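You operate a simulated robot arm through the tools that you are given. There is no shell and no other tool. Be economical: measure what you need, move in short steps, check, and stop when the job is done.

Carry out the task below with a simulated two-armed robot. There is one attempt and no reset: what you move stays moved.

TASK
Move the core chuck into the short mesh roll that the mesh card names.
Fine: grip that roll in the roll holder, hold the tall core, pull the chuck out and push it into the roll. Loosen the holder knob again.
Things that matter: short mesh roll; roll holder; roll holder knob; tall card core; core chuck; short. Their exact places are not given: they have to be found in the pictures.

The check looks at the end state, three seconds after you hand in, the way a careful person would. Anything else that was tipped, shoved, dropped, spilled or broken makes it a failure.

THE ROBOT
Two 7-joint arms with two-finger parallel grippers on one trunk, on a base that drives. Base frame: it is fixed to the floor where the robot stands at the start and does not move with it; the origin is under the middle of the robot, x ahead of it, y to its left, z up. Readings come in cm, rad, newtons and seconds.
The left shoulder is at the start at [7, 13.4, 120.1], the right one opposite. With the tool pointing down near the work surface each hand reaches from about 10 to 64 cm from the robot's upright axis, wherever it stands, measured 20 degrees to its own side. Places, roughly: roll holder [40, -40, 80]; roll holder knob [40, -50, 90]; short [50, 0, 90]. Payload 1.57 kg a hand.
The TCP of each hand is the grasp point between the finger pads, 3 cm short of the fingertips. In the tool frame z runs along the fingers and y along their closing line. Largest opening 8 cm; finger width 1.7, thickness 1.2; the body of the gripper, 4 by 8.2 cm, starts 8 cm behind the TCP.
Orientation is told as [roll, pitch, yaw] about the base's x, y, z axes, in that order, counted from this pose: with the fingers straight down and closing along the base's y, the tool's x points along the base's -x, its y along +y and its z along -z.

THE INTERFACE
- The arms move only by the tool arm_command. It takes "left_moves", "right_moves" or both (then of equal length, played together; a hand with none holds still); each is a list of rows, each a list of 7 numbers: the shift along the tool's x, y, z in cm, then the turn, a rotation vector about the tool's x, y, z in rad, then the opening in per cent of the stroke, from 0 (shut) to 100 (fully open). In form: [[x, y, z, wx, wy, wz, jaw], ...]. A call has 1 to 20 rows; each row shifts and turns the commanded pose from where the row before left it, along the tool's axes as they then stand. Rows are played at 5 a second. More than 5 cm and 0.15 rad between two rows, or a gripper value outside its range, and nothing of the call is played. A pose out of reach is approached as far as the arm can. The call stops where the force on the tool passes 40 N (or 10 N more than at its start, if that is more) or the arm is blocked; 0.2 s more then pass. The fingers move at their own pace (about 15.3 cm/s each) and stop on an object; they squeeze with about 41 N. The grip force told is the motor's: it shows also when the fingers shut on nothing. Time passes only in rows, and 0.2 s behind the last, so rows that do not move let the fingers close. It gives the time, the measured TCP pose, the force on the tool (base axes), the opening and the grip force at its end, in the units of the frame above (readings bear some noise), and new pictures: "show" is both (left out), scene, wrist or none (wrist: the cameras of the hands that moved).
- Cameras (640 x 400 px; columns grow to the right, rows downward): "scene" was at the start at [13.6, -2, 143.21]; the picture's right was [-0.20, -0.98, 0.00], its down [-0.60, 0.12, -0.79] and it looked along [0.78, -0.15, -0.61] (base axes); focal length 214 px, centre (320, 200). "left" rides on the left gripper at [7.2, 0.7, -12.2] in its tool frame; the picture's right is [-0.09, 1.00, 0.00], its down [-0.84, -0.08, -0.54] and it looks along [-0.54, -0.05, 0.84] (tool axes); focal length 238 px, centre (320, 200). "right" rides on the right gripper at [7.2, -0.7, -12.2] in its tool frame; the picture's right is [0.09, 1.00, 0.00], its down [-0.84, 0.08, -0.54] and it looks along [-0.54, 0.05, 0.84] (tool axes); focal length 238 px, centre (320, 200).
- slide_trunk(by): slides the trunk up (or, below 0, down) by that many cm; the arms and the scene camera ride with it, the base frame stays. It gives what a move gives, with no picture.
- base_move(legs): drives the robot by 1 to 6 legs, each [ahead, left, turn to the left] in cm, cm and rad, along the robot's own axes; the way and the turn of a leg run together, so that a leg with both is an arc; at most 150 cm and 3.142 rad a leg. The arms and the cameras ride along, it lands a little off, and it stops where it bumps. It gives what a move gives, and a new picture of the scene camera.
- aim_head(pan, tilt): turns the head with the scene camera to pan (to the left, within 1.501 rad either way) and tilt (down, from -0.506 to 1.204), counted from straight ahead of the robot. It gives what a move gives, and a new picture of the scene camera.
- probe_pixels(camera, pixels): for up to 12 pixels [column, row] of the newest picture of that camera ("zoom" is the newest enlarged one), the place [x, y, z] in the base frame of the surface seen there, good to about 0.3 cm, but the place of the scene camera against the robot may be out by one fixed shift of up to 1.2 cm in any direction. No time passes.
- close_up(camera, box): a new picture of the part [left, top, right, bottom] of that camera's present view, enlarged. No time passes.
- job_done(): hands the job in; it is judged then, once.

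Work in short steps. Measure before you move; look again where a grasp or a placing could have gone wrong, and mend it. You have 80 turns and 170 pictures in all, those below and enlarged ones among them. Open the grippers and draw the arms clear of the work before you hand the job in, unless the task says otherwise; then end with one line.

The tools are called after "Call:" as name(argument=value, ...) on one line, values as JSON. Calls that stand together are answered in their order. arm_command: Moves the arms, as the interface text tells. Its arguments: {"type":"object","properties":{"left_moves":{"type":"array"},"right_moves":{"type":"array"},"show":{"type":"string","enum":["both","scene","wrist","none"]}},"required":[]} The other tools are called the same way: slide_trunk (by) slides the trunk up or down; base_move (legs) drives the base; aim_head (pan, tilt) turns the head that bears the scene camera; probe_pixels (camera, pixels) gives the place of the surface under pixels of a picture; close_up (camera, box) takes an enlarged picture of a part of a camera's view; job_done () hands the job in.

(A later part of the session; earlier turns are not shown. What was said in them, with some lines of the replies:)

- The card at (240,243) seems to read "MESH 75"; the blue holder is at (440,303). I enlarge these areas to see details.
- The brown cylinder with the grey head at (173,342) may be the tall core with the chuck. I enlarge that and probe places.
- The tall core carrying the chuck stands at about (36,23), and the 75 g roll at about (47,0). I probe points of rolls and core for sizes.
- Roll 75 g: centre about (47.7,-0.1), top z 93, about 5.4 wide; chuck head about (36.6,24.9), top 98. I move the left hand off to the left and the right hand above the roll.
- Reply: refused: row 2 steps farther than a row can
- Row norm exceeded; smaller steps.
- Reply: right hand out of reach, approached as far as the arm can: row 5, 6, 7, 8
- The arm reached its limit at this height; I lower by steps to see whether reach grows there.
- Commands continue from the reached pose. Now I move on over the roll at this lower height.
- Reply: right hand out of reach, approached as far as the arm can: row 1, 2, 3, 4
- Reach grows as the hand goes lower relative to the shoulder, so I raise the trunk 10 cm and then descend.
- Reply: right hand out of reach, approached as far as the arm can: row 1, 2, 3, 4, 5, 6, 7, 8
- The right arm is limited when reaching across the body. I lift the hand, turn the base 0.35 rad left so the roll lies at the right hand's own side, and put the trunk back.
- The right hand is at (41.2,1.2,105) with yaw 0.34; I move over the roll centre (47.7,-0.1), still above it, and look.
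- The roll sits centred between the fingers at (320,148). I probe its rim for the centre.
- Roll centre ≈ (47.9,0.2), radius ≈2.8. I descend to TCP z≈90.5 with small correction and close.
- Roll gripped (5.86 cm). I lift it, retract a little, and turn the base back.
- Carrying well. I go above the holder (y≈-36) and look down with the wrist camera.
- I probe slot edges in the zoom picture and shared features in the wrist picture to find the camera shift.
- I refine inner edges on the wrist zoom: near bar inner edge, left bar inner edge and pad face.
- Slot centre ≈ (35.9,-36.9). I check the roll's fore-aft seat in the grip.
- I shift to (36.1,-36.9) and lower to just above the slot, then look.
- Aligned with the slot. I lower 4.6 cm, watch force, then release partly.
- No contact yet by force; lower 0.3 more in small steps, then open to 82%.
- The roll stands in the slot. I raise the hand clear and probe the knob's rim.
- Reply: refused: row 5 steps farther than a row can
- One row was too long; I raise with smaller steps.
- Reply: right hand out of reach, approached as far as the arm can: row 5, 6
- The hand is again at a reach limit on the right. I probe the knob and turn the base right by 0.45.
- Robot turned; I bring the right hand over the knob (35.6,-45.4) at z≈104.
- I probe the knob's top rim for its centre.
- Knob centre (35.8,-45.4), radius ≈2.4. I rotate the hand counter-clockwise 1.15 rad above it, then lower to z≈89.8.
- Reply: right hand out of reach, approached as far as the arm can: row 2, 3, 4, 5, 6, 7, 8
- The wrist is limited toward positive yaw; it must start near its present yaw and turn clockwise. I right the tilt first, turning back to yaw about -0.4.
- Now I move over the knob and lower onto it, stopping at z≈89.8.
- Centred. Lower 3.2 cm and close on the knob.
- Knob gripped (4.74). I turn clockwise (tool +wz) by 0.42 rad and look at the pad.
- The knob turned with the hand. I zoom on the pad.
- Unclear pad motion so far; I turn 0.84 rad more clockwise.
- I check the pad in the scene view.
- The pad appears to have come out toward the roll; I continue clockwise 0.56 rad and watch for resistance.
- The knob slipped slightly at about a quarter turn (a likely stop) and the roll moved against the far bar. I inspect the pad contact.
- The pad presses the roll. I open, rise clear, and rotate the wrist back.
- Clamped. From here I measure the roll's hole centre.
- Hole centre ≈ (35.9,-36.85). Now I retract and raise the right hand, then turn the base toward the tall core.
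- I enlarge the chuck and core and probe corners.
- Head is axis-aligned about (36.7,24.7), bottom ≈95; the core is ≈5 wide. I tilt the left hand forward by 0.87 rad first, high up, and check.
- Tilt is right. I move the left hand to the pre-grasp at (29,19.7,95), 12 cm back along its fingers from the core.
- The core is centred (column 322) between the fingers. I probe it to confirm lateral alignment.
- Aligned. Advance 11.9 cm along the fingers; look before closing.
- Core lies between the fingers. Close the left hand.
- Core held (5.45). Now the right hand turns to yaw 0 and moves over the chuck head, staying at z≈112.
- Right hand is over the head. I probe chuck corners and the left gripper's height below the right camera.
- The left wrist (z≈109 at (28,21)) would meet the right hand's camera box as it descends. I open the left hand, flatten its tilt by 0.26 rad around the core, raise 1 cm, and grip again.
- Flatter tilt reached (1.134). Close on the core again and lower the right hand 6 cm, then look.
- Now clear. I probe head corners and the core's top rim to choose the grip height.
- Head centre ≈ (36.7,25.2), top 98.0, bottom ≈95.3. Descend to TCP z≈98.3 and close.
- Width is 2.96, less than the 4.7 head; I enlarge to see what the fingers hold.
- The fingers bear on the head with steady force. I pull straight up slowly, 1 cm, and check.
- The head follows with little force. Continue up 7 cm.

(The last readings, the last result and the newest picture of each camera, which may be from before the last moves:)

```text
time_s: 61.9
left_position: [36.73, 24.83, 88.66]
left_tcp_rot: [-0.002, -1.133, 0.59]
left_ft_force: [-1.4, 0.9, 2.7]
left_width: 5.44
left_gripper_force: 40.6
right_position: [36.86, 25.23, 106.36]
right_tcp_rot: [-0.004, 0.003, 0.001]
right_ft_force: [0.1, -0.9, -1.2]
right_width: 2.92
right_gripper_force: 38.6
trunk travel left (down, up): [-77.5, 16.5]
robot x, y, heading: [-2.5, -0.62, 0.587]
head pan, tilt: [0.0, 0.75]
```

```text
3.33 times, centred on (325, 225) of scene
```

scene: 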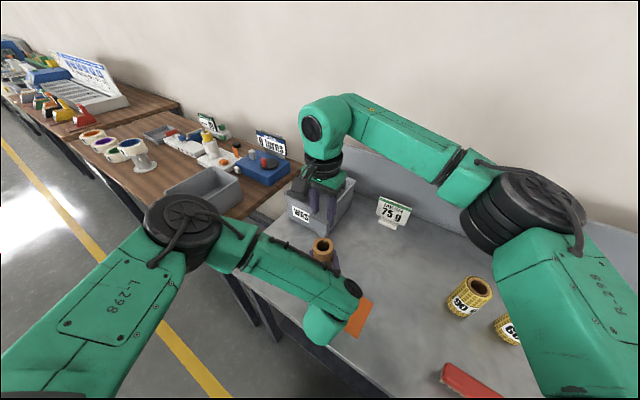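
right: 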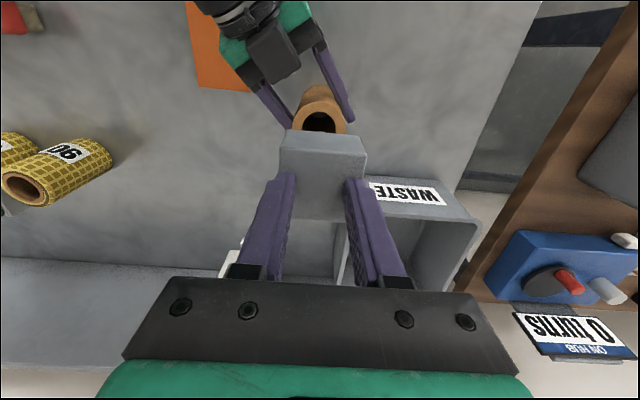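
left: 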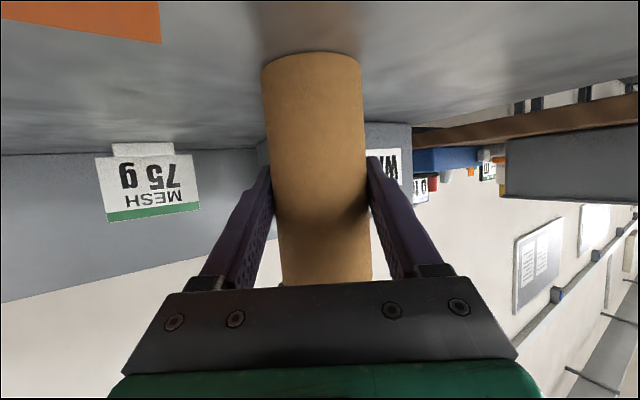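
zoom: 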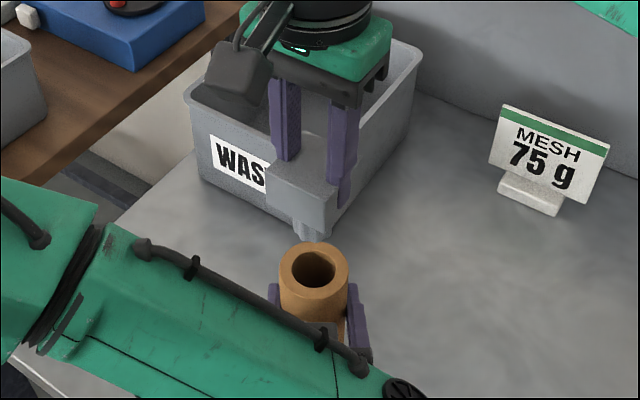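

The chuck is out (short plug below the head). I open the left hand and back it off along its fingers; the right hand rises 6 cm.

Call:
arm_command(left_moves=[[0, 0, 0, 0, 0, 0, 100], [0, 0, 0, 0, 0, 0, 100], [0, 0, -2, 0, 0, 0, 100], [0, 0, -3, 0, 0, 0, 100], [0, 0, -3, 0, 0, 0, 100], [0, 0, -3, 0, 0, 0, 100], [0, 0, -2, 0, 0, 0, 100], [0, 0, 0, 0, 0, 0, 100]], right_moves=[[0, 0, -2, 0, 0, 0, 0], [0, 0, -2, 0, 0, 0, 0], [0, 0, -2, 0, 0, 0, 0], [0, 0, 0, 0, 0, 0, 0], [0, 0, 0, 0, 0, 0, 0], [0, 0, 0, 0, 0, 0, 0], [0, 0, 0, 0, 0, 0, 0], [0, 0, 0, 0, 0, 0, 0]], show="both")

```text
time_s: 63.7
left_position: [26.88, 18.2, 94.01]
left_tcp_rot: [-0.003, -1.133, 0.591]
left_ft_force: [0.6, 0.4, 0.5]
left_width: 7.99
left_gripper_force: 0.0
right_position: [36.85, 25.41, 112.48]
right_tcp_rot: [-0.003, 0.004, 0.0]
right_ft_force: [-0.1, 0.6, -1.2]
right_width: 2.91
right_gripper_force: 39.0
trunk travel left (down, up): [-77.5, 16.5]
robot x, y, heading: [-2.58, -0.02, 0.59]
head pan, tilt: [0.0, 0.75]
```

scene: 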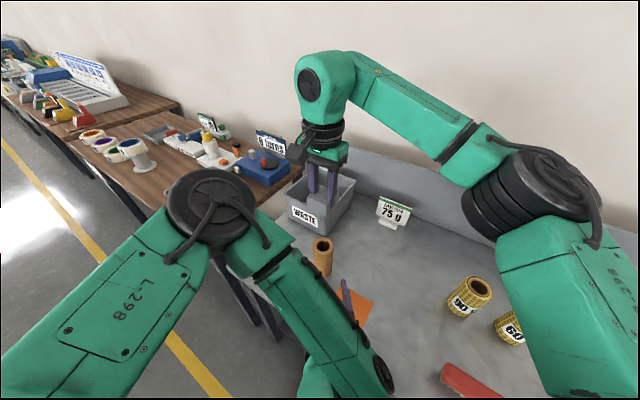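
right: 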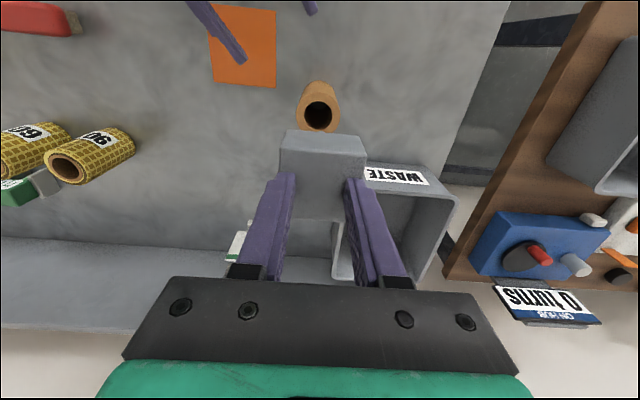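
left: 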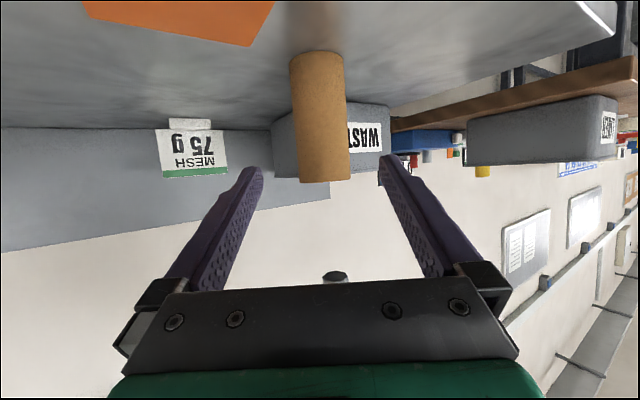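

The core stands upright. The right hand moves off to its right with the chuck while the left then rises and moves left.

Call:
arm_command(left_moves=[[0, 0, -2, 0, 0, 0, 100], [0, 0, 0, 0, 0, 0, 100], [0, 0, 0, 0, 0, 0, 100], [0, 0, 0, 0, 0, 0, 100], [-3.08, 2.1, -1.44, 0, 0, 0, 100], [-3.08, 2.1, -1.44, 0, 0, 0, 100], [-3.08, 2.1, -1.44, 0, 0, 0, 100], [-3.08, 2.1, -1.44, 0, 0, 0, 100], [-3.08, 2.1, -1.44, 0, 0, 0, 100], [-3.08, 2.1, -1.44, 0, 0, 0, 100], [-3.08, 2.1, -1.44, 0, 0, 0, 100], [-3.08, 2.1, -1.44, 0, 0, 0, 100], [0, 0, 0, 0, 0, 0, 100]], right_moves=[[0, -4, 0, 0, 0, 0, 0], [0, -4, 0, 0, 0, 0, 0], [0, -4, 0, 0, 0, 0, 0], [0, -4, 0, 0, 0, 0, 0], [0, -4, 0, 0, 0, 0, 0], [0, -2, 0, 0, 0, 0, 0], [0, 0, 0, 0, 0, 0, 0], [0, 0, 0, 0, 0, 0, 0], [0, 0, 0, 0, 0, 0, 0], [0, 0, 0, 0, 0, 0, 0], [0, 0, 0, 0, 0, 0, 0], [0, 0, 0, 0, 0, 0, 0], [0, 0, 0, 0, 0, 0, 0]], show="scene")

```text
time_s: 66.5
left_position: [22.3, 27.78, 121.16]
left_tcp_rot: [0.003, -1.134, 0.586]
left_ft_force: [-0.1, -0.4, -0.1]
left_width: 7.97
left_gripper_force: 0.1
left hand out of reach, approached as far as the arm can: row 7, 8, 9, 10, 11
right_position: [37.05, 3.18, 112.39]
right_tcp_rot: [-0.002, 0.003, -0.001]
right_ft_force: [-0.2, -0.4, -0.3]
right_width: 2.93
right_gripper_force: 38.9
trunk travel left (down, up): [-77.5, 16.5]
robot x, y, heading: [-2.66, -0.11, 0.591]
head pan, tilt: [0.0, 0.75]
```

scene: 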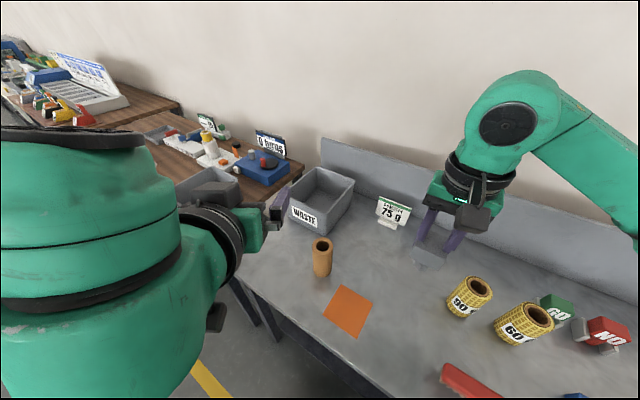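

Everything is clear. Turn the base back right to heading about -0.43 for the holder.

Call:
base_move(legs=[[0, 0, -1.02]])

Call:
close_up(camera="right", box=[240, 70, 420, 240])

```text
time_s: 69.5
left_position: [34.32, -6.88, 121.26]
left_tcp_rot: [0.0, -1.133, -0.439]
left_ft_force: [0.1, -0.5, 0.5]
left_width: 7.98
left_gripper_force: 0.2
right_position: [20.68, -32.17, 112.42]
right_tcp_rot: [-0.004, 0.001, -1.031]
right_ft_force: [-0.7, 0.4, -1.0]
right_width: 2.92
right_gripper_force: 38.6
trunk travel left (down, up): [-77.5, 16.5]
robot x, y, heading: [-2.52, 0.1, -0.445]
head pan, tilt: [0.0, 0.75]
```

scene: 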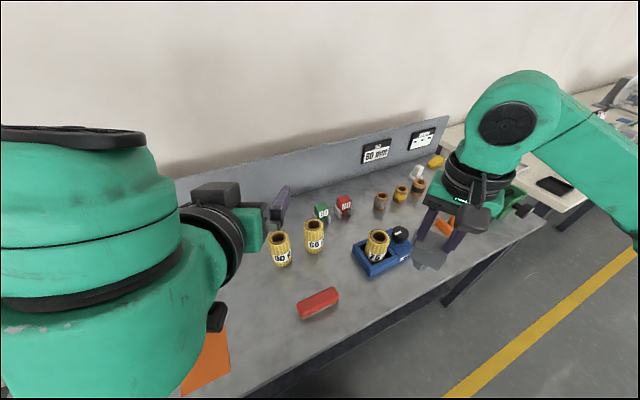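

```text
2.35 times, centred on (330, 155) of right
```

zoom: 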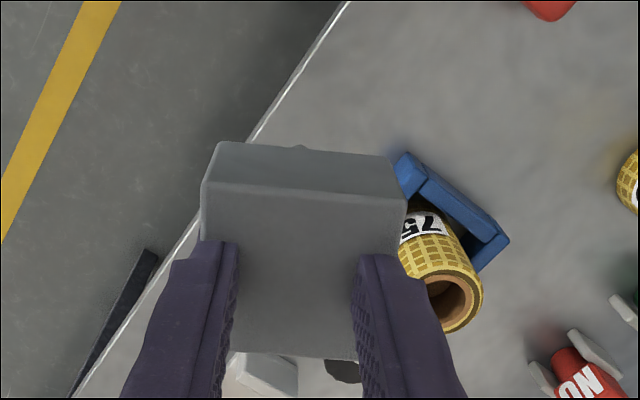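

I probe the head corners to find the chuck axis relative to the TCP, and recheck the roll hole in view.

Call:
probe_pixels(camera="zoom", pixels=[[210, 192], [402, 200], [300, 194], [290, 345], [300, 150], [290, 300], [240, 349], [350, 352]])

Call:
close_up(camera="scene", box=[340, 190, 480, 290])

```text
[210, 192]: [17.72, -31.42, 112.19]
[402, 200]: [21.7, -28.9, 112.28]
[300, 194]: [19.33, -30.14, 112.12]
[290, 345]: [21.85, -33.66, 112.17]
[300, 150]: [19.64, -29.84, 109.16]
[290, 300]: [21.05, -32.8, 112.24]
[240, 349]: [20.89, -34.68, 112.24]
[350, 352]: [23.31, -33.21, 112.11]
```

```text
4.00 times, centred on (410, 240) of scene
```

zoom: 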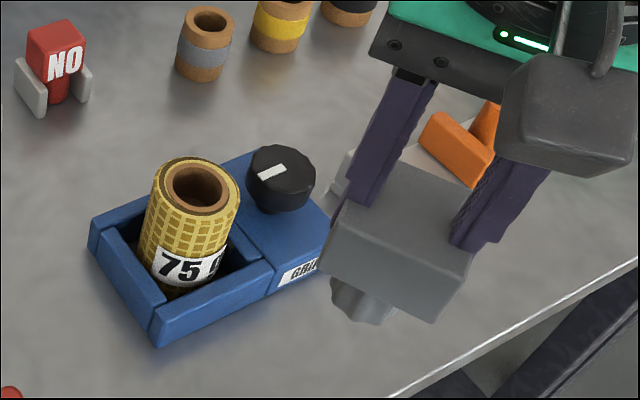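

Chuck axis sits within ~0.15 cm of the TCP. I move over the roll hole (35.9,-36.85) and lower to z≈101.

Call:
arm_command(right_moves=[[-2.95, 2.63, 0, 0, 0, 0, 0], [-2.95, 2.63, 0, 0, 0, 0, 0], [-2.95, 2.63, 0, 0, 0, 0, 0], [-2.94, 2.63, 0, 0, 0, 0, 0], [0, 0, 3, 0, 0, 0, 0], [0, 0, 3, 0, 0, 0, 0], [0, 0, 3, 0, 0, 0, 0], [0, 0, 2, 0, 0, 0, 0], [0, 0, 0, 0, 0, 0, 0]], show="both")

Call:
close_up(camera="scene", box=[340, 190, 440, 280])

```text
time_s: 71.5
left_position: [34.33, -6.98, 121.22]
left_tcp_rot: [-0.002, -1.134, -0.439]
left_ft_force: [-0.1, -0.5, -0.5]
left_width: 7.99
left_gripper_force: 0.1
right_position: [35.59, -36.93, 101.4]
right_tcp_rot: [-0.004, 0.001, -1.031]
right_ft_force: [0.6, 0.5, -1.0]
right_width: 2.93
right_gripper_force: 39.5
trunk travel left (down, up): [-77.5, 16.5]
robot x, y, heading: [-2.4, -0.59, -0.436]
head pan, tilt: [0.0, 0.75]
```

scene: 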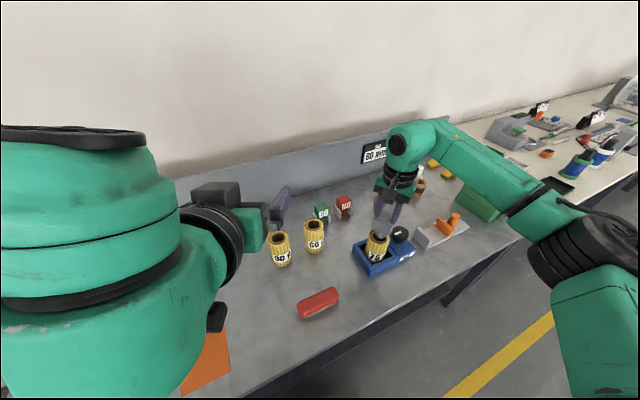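
right: 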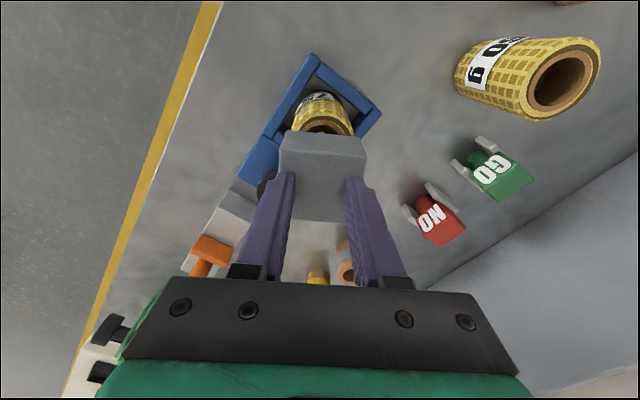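

```text
4.44 times, centred on (390, 235) of scene
```

zoom: 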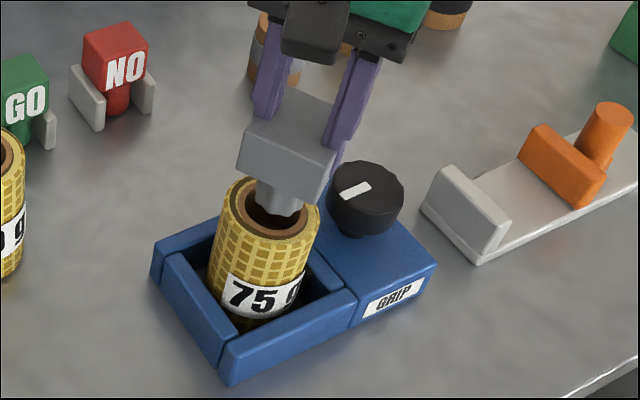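

Plug is just above the hole. I correct by +0.25 in x, lower 1 cm and zoom from both cameras.

Call:
arm_command(right_moves=[[-0.09, 0.24, 0.5, 0, 0, 0, 0], [0, 0, 0.5, 0, 0, 0, 0], [0, 0, 0, 0, 0, 0, 0]], show="none")

Call:
close_up(camera="right", box=[260, 60, 400, 180])

Call:
close_up(camera="scene", box=[360, 210, 410, 260])

```text
time_s: 72.3
left_position: [34.36, -6.87, 121.19]
left_tcp_rot: [-0.002, -1.132, -0.438]
left_ft_force: [0.5, -0.3, -0.3]
left_width: 8.01
left_gripper_force: 0.0
right_position: [35.89, -36.91, 100.25]
right_tcp_rot: [-0.004, 0.001, -1.033]
right_ft_force: [0.7, -0.8, -0.4]
right_width: 2.91
right_gripper_force: 39.0
trunk travel left (down, up): [-77.5, 16.5]
robot x, y, heading: [-2.62, -0.39, -0.443]
head pan, tilt: [0.0, 0.75]
```

```text
3.33 times, centred on (330, 120) of right
```

zoom: 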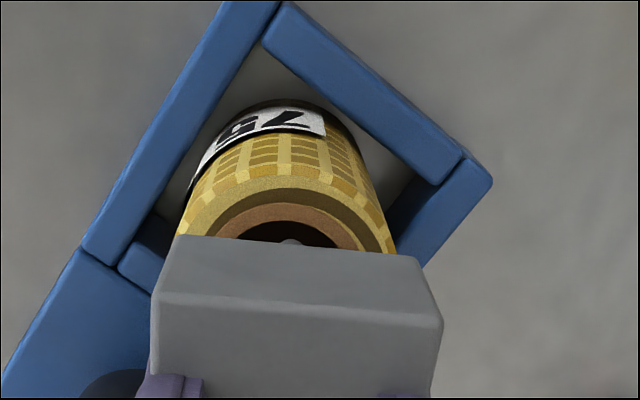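

```text
8.00 times, centred on (385, 235) of scene
```

zoom: 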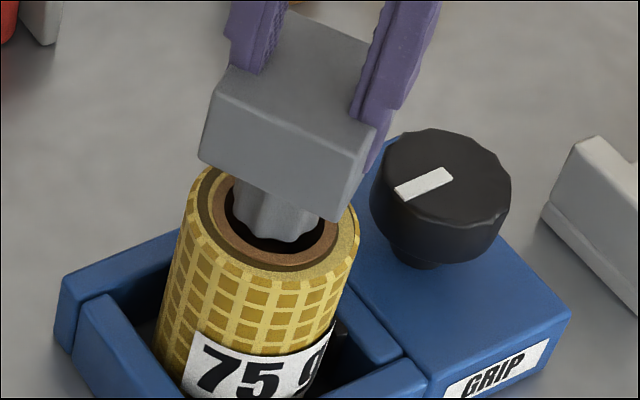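

The plug is aligned with the hole; lower 1.5 cm watching force.

Call:
arm_command(right_moves=[[0, 0, 0.5, 0, 0, 0, 0], [0, 0, 0.5, 0, 0, 0, 0], [0, 0, 0.5, 0, 0, 0, 0], [0, 0, 0, 0, 0, 0, 0]], show="none")

Call:
close_up(camera="scene", box=[360, 210, 410, 260])

```text
time_s: 73.3
left_position: [34.32, -6.73, 121.25]
left_tcp_rot: [0.0, -1.133, -0.44]
left_ft_force: [-0.2, 0.0, 0.1]
left_width: 8.0
left_gripper_force: 0.0
right_position: [35.96, -36.88, 98.82]
right_tcp_rot: [-0.004, 0.002, -1.031]
right_ft_force: [-0.3, -0.4, -0.5]
right_width: 2.95
right_gripper_force: 39.3
trunk travel left (down, up): [-77.5, 16.5]
robot x, y, heading: [-2.57, -0.55, -0.444]
head pan, tilt: [0.0, 0.75]
```

```text
8.00 times, centred on (385, 235) of scene
```

zoom: 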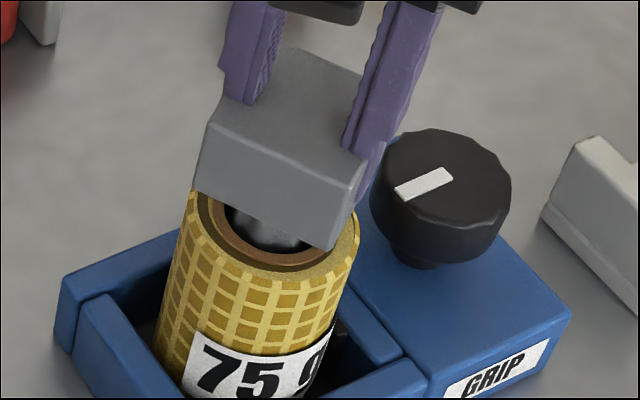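

The plug has entered. Lower 2.2 cm more, then in small steps until contact.

Call:
arm_command(right_moves=[[0, 0, 0.6, 0, 0, 0, 0], [0, 0, 0.6, 0, 0, 0, 0], [0, 0, 0.6, 0, 0, 0, 0], [0, 0, 0.4, 0, 0, 0, 0], [0, 0, 0, 0, 0, 0, 0]], show="none")

Call:
close_up(camera="scene", box=[360, 210, 410, 260])

```text
time_s: 74.5
left_position: [34.21, -6.89, 121.38]
left_tcp_rot: [-0.003, -1.134, -0.439]
left_ft_force: [-0.3, 0.5, 0.7]
left_width: 8.03
left_gripper_force: 0.0
right_position: [35.73, -36.74, 96.89]
right_tcp_rot: [-0.001, -0.001, -1.031]
right_ft_force: [1.8, -2.5, 13.1]
right_width: 2.94
right_gripper_force: 38.8
trunk travel left (down, up): [-77.5, 16.5]
robot x, y, heading: [-2.35, -0.39, -0.444]
head pan, tilt: [0.0, 0.75]
```

```text
8.00 times, centred on (385, 235) of scene
```

zoom: 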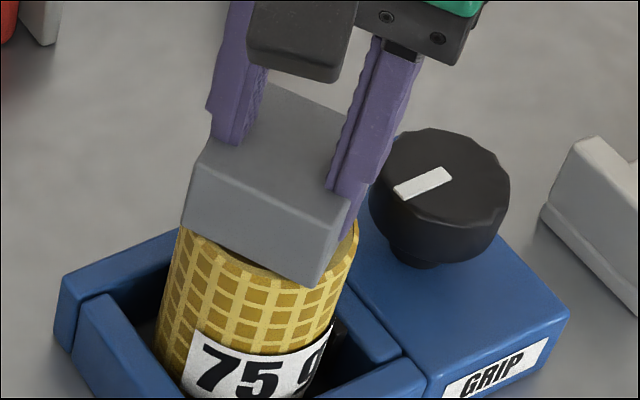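

13 N at z 96.9: seating begins. I push a bit more, 0.6 cm, under the force limit.

Call:
arm_command(right_moves=[[0, 0, 0.2, 0, 0, 0, 0], [0, 0, 0.2, 0, 0, 0, 0], [0, 0, 0.2, 0, 0, 0, 0], [0, 0, 0, 0, 0, 0, 0]], show="none")

Call:
close_up(camera="scene", box=[360, 210, 410, 260])

Call:
close_up(camera="right", box=[240, 60, 400, 200])

```text
time_s: 75.5
left_position: [33.85, -6.56, 121.39]
left_tcp_rot: [-0.002, -1.139, -0.439]
left_ft_force: [-0.3, -0.5, 0.3]
left_width: 8.01
left_gripper_force: 0.0
right_position: [35.7, -36.57, 96.51]
right_tcp_rot: [0.004, -0.004, -1.031]
right_ft_force: [1.7, -3.8, 37.8]
right_width: 2.89
right_gripper_force: 38.9
trunk travel left (down, up): [-77.5, 16.5]
robot x, y, heading: [-3.31, -0.55, -0.444]
head pan, tilt: [0.0, 0.75]
```

```text
8.00 times, centred on (385, 235) of scene
```

zoom: 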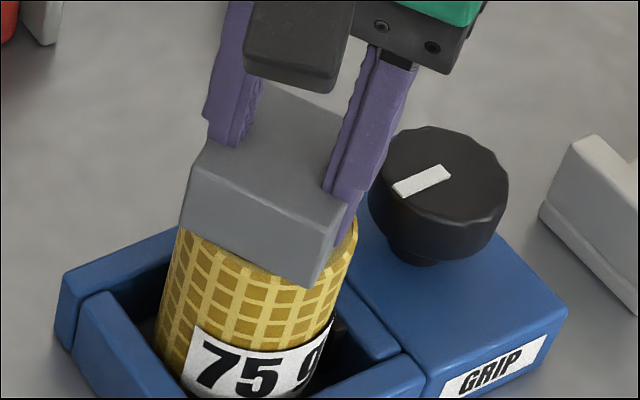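

```text
2.86 times, centred on (320, 130) of right
```

zoom: 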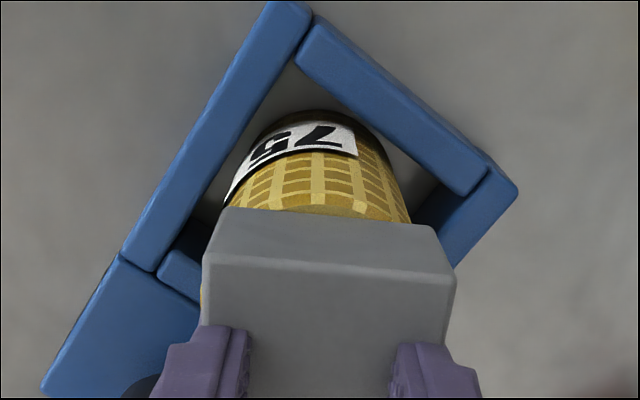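

38 N: likely seated. I probe head bottom edge and roll rim for a gap.

Call:
probe_pixels(camera="zoom", pixels=[[320, 214], [320, 220], [320, 250], [320, 300], [320, 205], [300, 195], [420, 230], [230, 212]])

```text
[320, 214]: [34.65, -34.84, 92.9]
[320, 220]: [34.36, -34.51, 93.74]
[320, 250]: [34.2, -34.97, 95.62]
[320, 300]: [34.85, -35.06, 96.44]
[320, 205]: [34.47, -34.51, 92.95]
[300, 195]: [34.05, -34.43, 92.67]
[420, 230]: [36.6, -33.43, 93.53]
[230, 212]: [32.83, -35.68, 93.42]
```

A gap of perhaps 0.3 cm may remain; one more small push.

Call:
arm_command(right_moves=[[0, 0, 0.15, 0, 0, 0, 0], [0, 0, 0, 0, 0, 0, 0], [0, 0, 0, 0, 0, 0, 0]], show="none")

```text
time_s: 76.3
left_position: [33.86, -6.39, 121.61]
left_tcp_rot: [-0.006, -1.14, -0.436]
left_ft_force: [-0.4, 0.6, 0.2]
left_width: 7.98
left_gripper_force: 0.0
right_position: [35.72, -36.53, 96.51]
right_tcp_rot: [0.003, -0.005, -1.031]
right_ft_force: [1.0, -2.5, 37.3]
right_width: 2.92
right_gripper_force: 38.9
trunk travel left (down, up): [-77.5, 16.5]
robot x, y, heading: [-2.76, -0.32, -0.444]
head pan, tilt: [0.0, 0.75]
```

z holds at 96.5: it is seated. I unload the push, then open and rise.

Call:
arm_command(right_moves=[[0, 0, -0.3, 0, 0, 0, 0], [0, 0, -0.25, 0, 0, 0, 0], [0, 0, 0, 0, 0, 0, 0], [0, 0, 0, 0, 0, 0, 0]], show="none")

```text
time_s: 77.3
left_position: [34.21, -6.8, 121.3]
left_tcp_rot: [-0.002, -1.133, -0.439]
left_ft_force: [0.8, 0.0, -0.1]
left_width: 8.0
left_gripper_force: 0.0
right_position: [35.75, -36.88, 96.48]
right_tcp_rot: [-0.006, 0.002, -1.03]
right_ft_force: [-1.2, 2.7, 4.8]
right_width: 2.91
right_gripper_force: 38.6
trunk travel left (down, up): [-77.5, 16.5]
robot x, y, heading: [-2.24, -0.14, -0.443]
head pan, tilt: [0.0, 0.75]
```

Nearly unloaded. Open and rise 12 cm, then look.

Call:
arm_command(right_moves=[[0, 0, 0, 0, 0, 0, 100], [0, 0, 0, 0, 0, 0, 100], [0, 0, 0, 0, 0, 0, 100], [0, 0, -3, 0, 0, 0, 100], [0, 0, -3, 0, 0, 0, 100], [0, 0, -3, 0, 0, 0, 100], [0, 0, -2, 0, 0, 0, 100], [0, 0, 0, 0, 0, 0, 100]], show="wrist")

Call:
close_up(camera="scene", box=[355, 205, 415, 265])

```text
time_s: 79.1
left_position: [34.32, -6.87, 121.26]
left_tcp_rot: [-0.002, -1.133, -0.44]
left_ft_force: [-0.8, 0.1, 0.6]
left_width: 7.98
left_gripper_force: 0.1
right_position: [36.02, -36.93, 107.28]
right_tcp_rot: [-0.002, 0.001, -1.033]
right_ft_force: [0.1, 0.7, 0.7]
right_width: 8.01
right_gripper_force: 0.0
trunk travel left (down, up): [-77.5, 16.5]
robot x, y, heading: [-2.72, -0.38, -0.442]
head pan, tilt: [0.0, 0.75]
```

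right: 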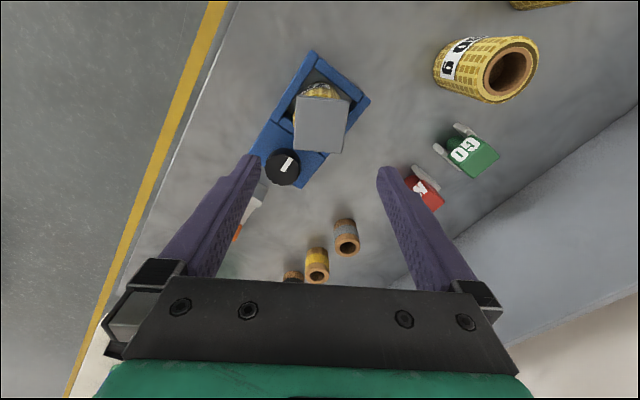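

```text
6.67 times, centred on (385, 235) of scene
```

zoom: 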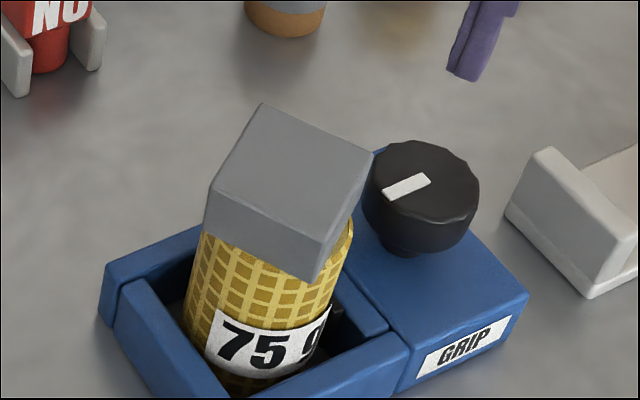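

Chuck is seated on the roll, head top ≈96.3. Now to the knob: I move over (35.8,-45.4) and rotate to yaw ≈-2.13, opening 75%.

Call:
arm_command(right_moves=[[-2.4, -1.5, 0, 0, 0, 0.1375, 75], [0, 0, 0, 0, 0, 0.1375, 75], [0, 0, 0, 0, 0, 0.1375, 75], [0, 0, 0, 0, 0, 0.1375, 75], [0, 0, 0, 0, 0, 0.1375, 75], [0, 0, 0, 0, 0, 0.1375, 75], [0, 0, 0, 0, 0, 0.1375, 75], [0, 0, 0, 0, 0, 0.1375, 75], [0, 0, 0, 0, 0, 0, 75]], show="none")

```text
time_s: 81.1
left_position: [34.21, -6.95, 121.28]
left_tcp_rot: [-0.003, -1.133, -0.44]
left_ft_force: [-0.1, 0.3, 0.1]
left_width: 7.99
left_gripper_force: 0.1
right_position: [35.93, -39.66, 107.5]
right_tcp_rot: [-0.005, -0.001, -2.133]
right_ft_force: [-0.9, -0.6, 0.1]
right_width: 6.0
right_gripper_force: 0.0
trunk travel left (down, up): [-77.5, 16.5]
robot x, y, heading: [-2.58, -0.16, -0.438]
head pan, tilt: [0.0, 0.75]
```

Now shift to the knob centre and lower to z≈96 for a look.

Call:
arm_command(right_moves=[[-2.46, 1.47, 0, 0, 0, 0, 75], [-2.47, 1.48, 0, 0, 0, 0, 75], [0, 0, 3, 0, 0, 0, 75], [0, 0, 3, 0, 0, 0, 75], [0, 0, 3, 0, 0, 0, 75], [0, 0, 2.2, 0, 0, 0, 75], [0, 0, 0, 0, 0, 0, 75]], show="wrist")

Call:
close_up(camera="scene", box=[345, 185, 445, 265])

```text
time_s: 82.7
left_position: [34.36, -6.82, 121.25]
left_tcp_rot: [-0.003, -1.135, -0.442]
left_ft_force: [-0.3, -0.5, -0.4]
left_width: 8.01
left_gripper_force: 0.1
right_position: [35.68, -45.41, 96.25]
right_tcp_rot: [-0.004, -0.002, -2.13]
right_ft_force: [0.1, -0.2, 0.4]
right_width: 5.99
right_gripper_force: 0.0
trunk travel left (down, up): [-77.5, 16.5]
robot x, y, heading: [-2.67, -0.05, -0.443]
head pan, tilt: [0.0, 0.75]
```

right: 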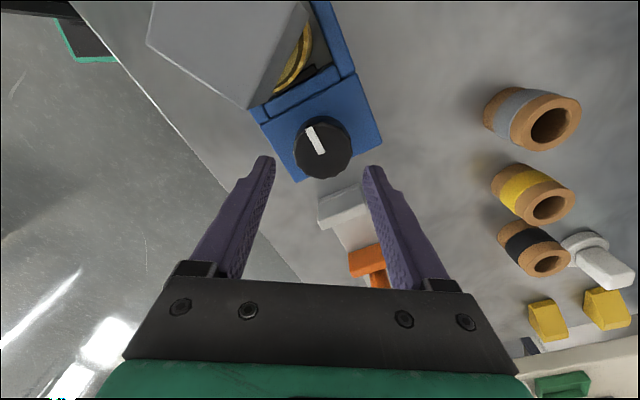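

```text
5.00 times, centred on (395, 225) of scene
```

zoom: 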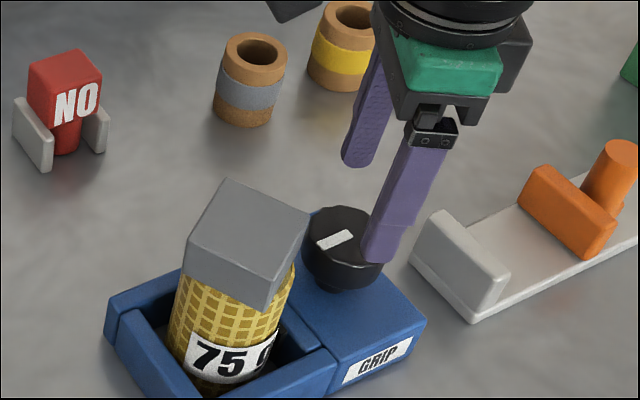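

Centred on the knob with clearance to the chuck head. Lower 6.4 cm and close.

Call:
arm_command(right_moves=[[0, 0, 2.5, 0, 0, 0, 75], [0, 0, 2.5, 0, 0, 0, 75], [0, 0, 1.4, 0, 0, 0, 75], [0, 0, 0, 0, 0, 0, 75], [0, 0, 0, 0, 0, 0, 0], [0, 0, 0, 0, 0, 0, 0], [0, 0, 0, 0, 0, 0, 0]], show="wrist")

```text
time_s: 84.3
left_position: [34.33, -6.98, 121.24]
left_tcp_rot: [0.0, -1.133, -0.442]
left_ft_force: [-0.3, 0.3, 0.4]
left_width: 8.01
left_gripper_force: 0.1
right_position: [35.83, -45.52, 89.87]
right_tcp_rot: [-0.001, -0.001, -2.132]
right_ft_force: [6.8, -5.9, 1.6]
right_width: 4.74
right_gripper_force: 45.3
trunk travel left (down, up): [-77.5, 16.5]
robot x, y, heading: [-2.59, -0.32, -0.443]
head pan, tilt: [0.0, 0.75]
```

right: 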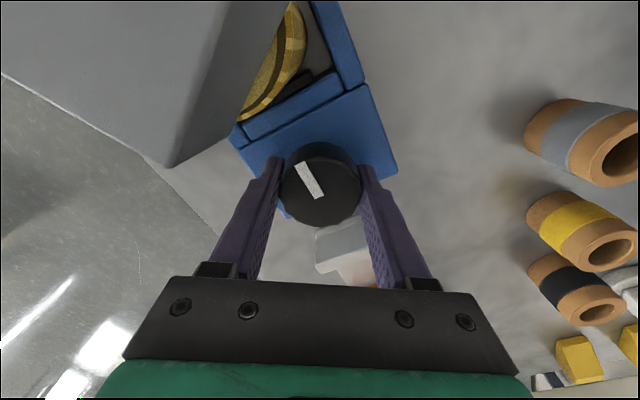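

Knob held. Turn counter-clockwise 0.84 rad first, and check.

Call:
arm_command(right_moves=[[0, 0, 0, 0, 0, -0.14, 0], [0, 0, 0, 0, 0, -0.14, 0], [0, 0, 0, 0, 0, -0.14, 0], [0, 0, 0, 0, 0, -0.14, 0], [0, 0, 0, 0, 0, -0.14, 0], [0, 0, 0, 0, 0, -0.14, 0], [0, 0, 0, 0, 0, 0, 0]], show="wrist")

```text
time_s: 85.9
left_position: [34.35, -7.09, 121.23]
left_tcp_rot: [-0.001, -1.133, -0.44]
left_ft_force: [-0.7, 0.1, 0.4]
left_width: 7.98
left_gripper_force: 0.1
right_position: [35.98, -45.53, 89.91]
right_tcp_rot: [0.002, 0.002, -1.29]
right_ft_force: [12.7, -14.0, 17.6]
right_width: 4.69
right_gripper_force: 45.0
trunk travel left (down, up): [-77.5, 16.5]
robot x, y, heading: [-2.41, -0.2, -0.444]
head pan, tilt: [0.0, 0.75]
```

right: 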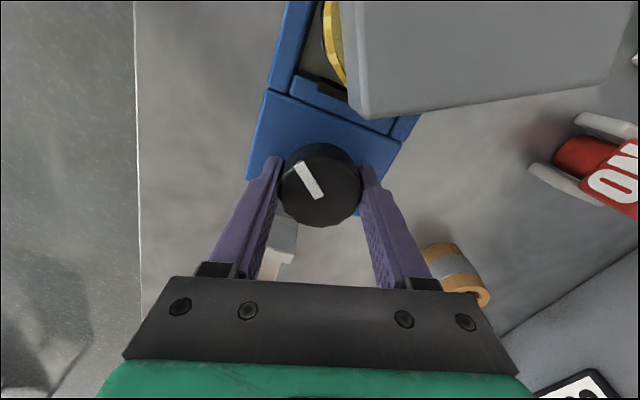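

The knob turns with the hand. Side force has built up to ~25 N, so I ease the pose a little along it and continue 0.7 rad.

Call:
arm_command(right_moves=[[-0.15, 0.07, -0.15, 0, 0, 0, 0], [0, 0, 0, 0, 0, -0.14, 0], [0, 0, 0, 0, 0, -0.14, 0], [0, 0, 0, 0, 0, -0.14, 0], [0, 0, 0, 0, 0, -0.14, 0], [0, 0, 0, 0, 0, -0.1, 0], [0, 0, 0, 0, 0, 0, 0]], show="wrist")

Call:
close_up(camera="scene", box=[345, 185, 445, 265])

```text
time_s: 87.5
left_position: [34.46, -6.93, 121.22]
left_tcp_rot: [-0.001, -1.133, -0.439]
left_ft_force: [0.2, -0.3, 0.4]
left_width: 8.01
left_gripper_force: 0.1
right_position: [36.01, -45.57, 89.79]
right_tcp_rot: [-0.004, 0.008, -0.63]
right_ft_force: [-1.5, 7.6, -17.2]
right_width: 4.72
right_gripper_force: 45.6
trunk travel left (down, up): [-77.5, 16.5]
robot x, y, heading: [-2.53, -0.06, -0.441]
head pan, tilt: [0.0, 0.75]
```

right: 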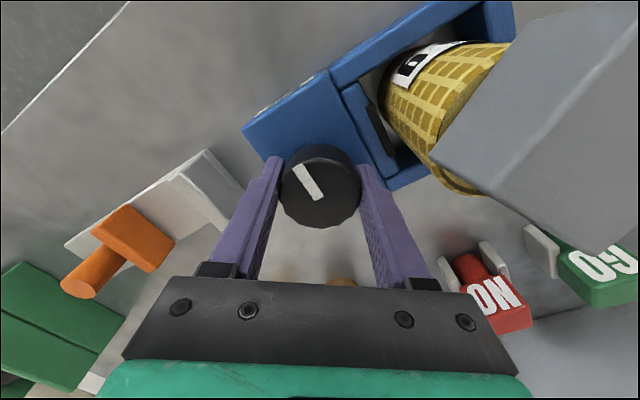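

```text
5.00 times, centred on (395, 225) of scene
```

zoom: 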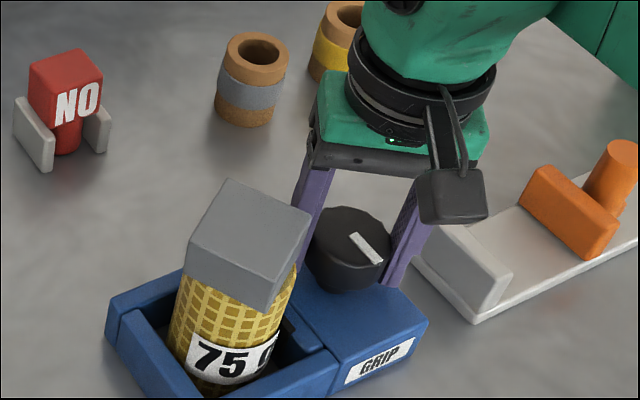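

Almost back to the start mark. Turn 0.25 rad more and check the pad gap.

Call:
arm_command(right_moves=[[0, 0, 0, 0, 0, -0.13, 0], [0, 0, 0, 0, 0, -0.12, 0], [0, 0, 0, 0, 0, 0, 0]], show="wrist")

Call:
close_up(camera="right", box=[280, 0, 480, 220])

```text
time_s: 88.3
left_position: [34.62, -6.9, 121.11]
left_tcp_rot: [-0.004, -1.13, -0.439]
left_ft_force: [-0.5, 0.3, 0.5]
left_width: 7.99
left_gripper_force: 0.0
right_position: [36.1, -45.49, 89.99]
right_tcp_rot: [0.0, 0.004, -0.38]
right_ft_force: [6.1, 3.6, -5.5]
right_width: 4.77
right_gripper_force: 45.1
trunk travel left (down, up): [-77.5, 16.5]
robot x, y, heading: [-2.45, -0.02, -0.444]
head pan, tilt: [0.0, 0.75]
```

right: 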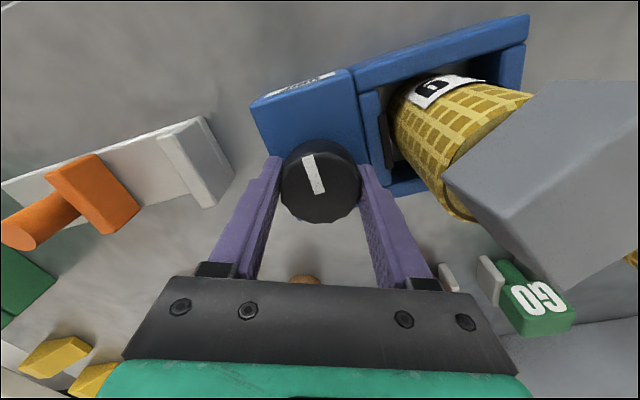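

```text
1.82 times, centred on (380, 110) of right
```

zoom: 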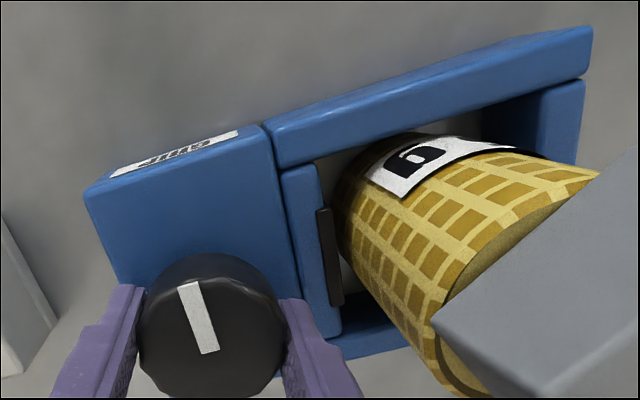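

The mark is back at its starting direction and the pad has a gap: loosened. Open and rise clear.

Call:
arm_command(right_moves=[[0, 0, 0, 0, 0, 0, 75], [0, 0, 0, 0, 0, 0, 75], [0, 0, -1.5, 0, 0, 0, 75], [0, 0, -3, 0, 0, 0, 75], [0, 0, -4, 0, 0, 0, 75], [0, 0, -4, 0, 0, 0, 75], [0, 0, -4, 0, 0, 0, 75], [0, 0, -3, 0, 0, 0, 75], [4, -1, 0, 0, 0, 0, 100], [4, -1, 0, 0, 0, 0, 100], [4, -1, 0, 0, 0, 0, 100], [0, 0, 0, 0, 0, 0, 100]], show="both")

Call:
close_up(camera="scene", box=[345, 185, 445, 265])

Call:
close_up(camera="right", box=[240, 0, 480, 150])

```text
time_s: 90.9
left_position: [34.35, -6.83, 121.17]
left_tcp_rot: [-0.001, -1.134, -0.44]
left_ft_force: [-0.8, -0.2, 0.2]
left_width: 8.02
left_gripper_force: 0.1
right_position: [23.65, -43.98, 109.61]
right_tcp_rot: [-0.003, 0.003, -0.383]
right_ft_force: [-0.5, -0.1, 0.1]
right_width: 8.0
right_gripper_force: 0.0
trunk travel left (down, up): [-77.5, 16.5]
robot x, y, heading: [-2.57, -0.27, -0.448]
head pan, tilt: [0.0, 0.75]
```

scene: 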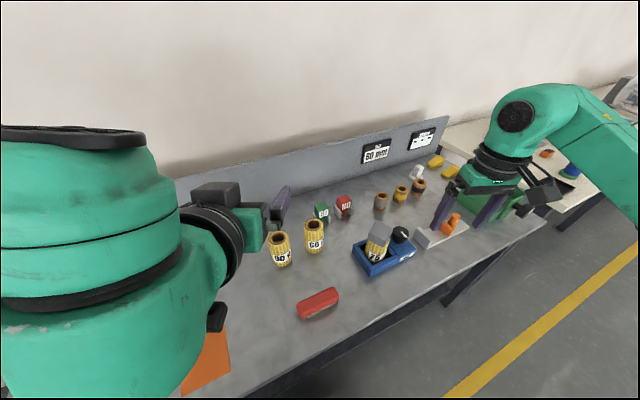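
right: 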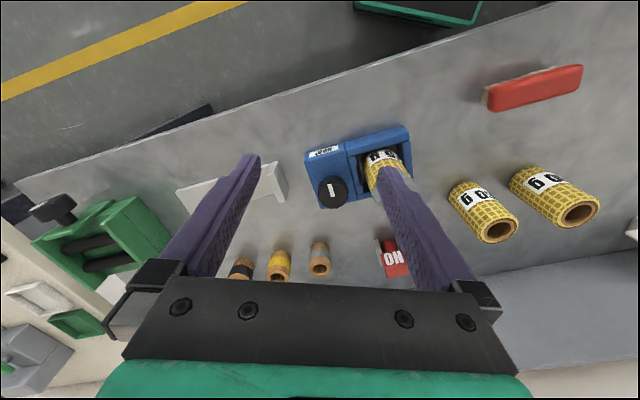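

```text
5.00 times, centred on (395, 225) of scene
```

zoom: 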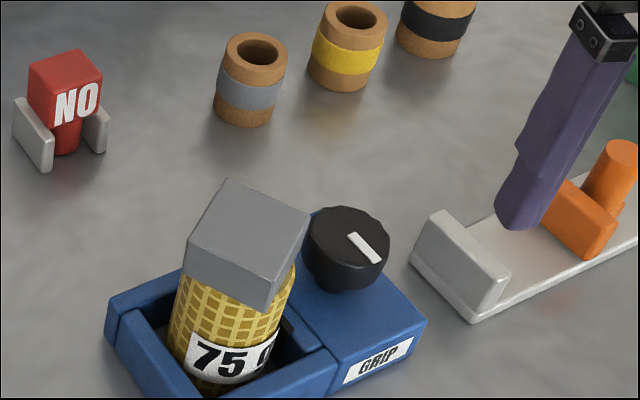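

```text
2.67 times, centred on (360, 75) of right
5 turns are left
```

zoom: 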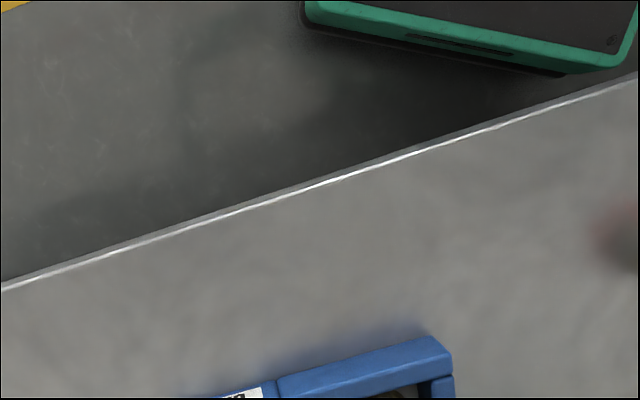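

The chuck sits in the upright 75 g roll, the knob is back at its start mark, both grippers are open and the arms are clear. Handing in.

Call:
job_done()

```text
The job is handed in.
```

The core chuck is now in the 75 g mesh roll, which stands in the holder with the knob loosened again; the tall core was left upright on the table.
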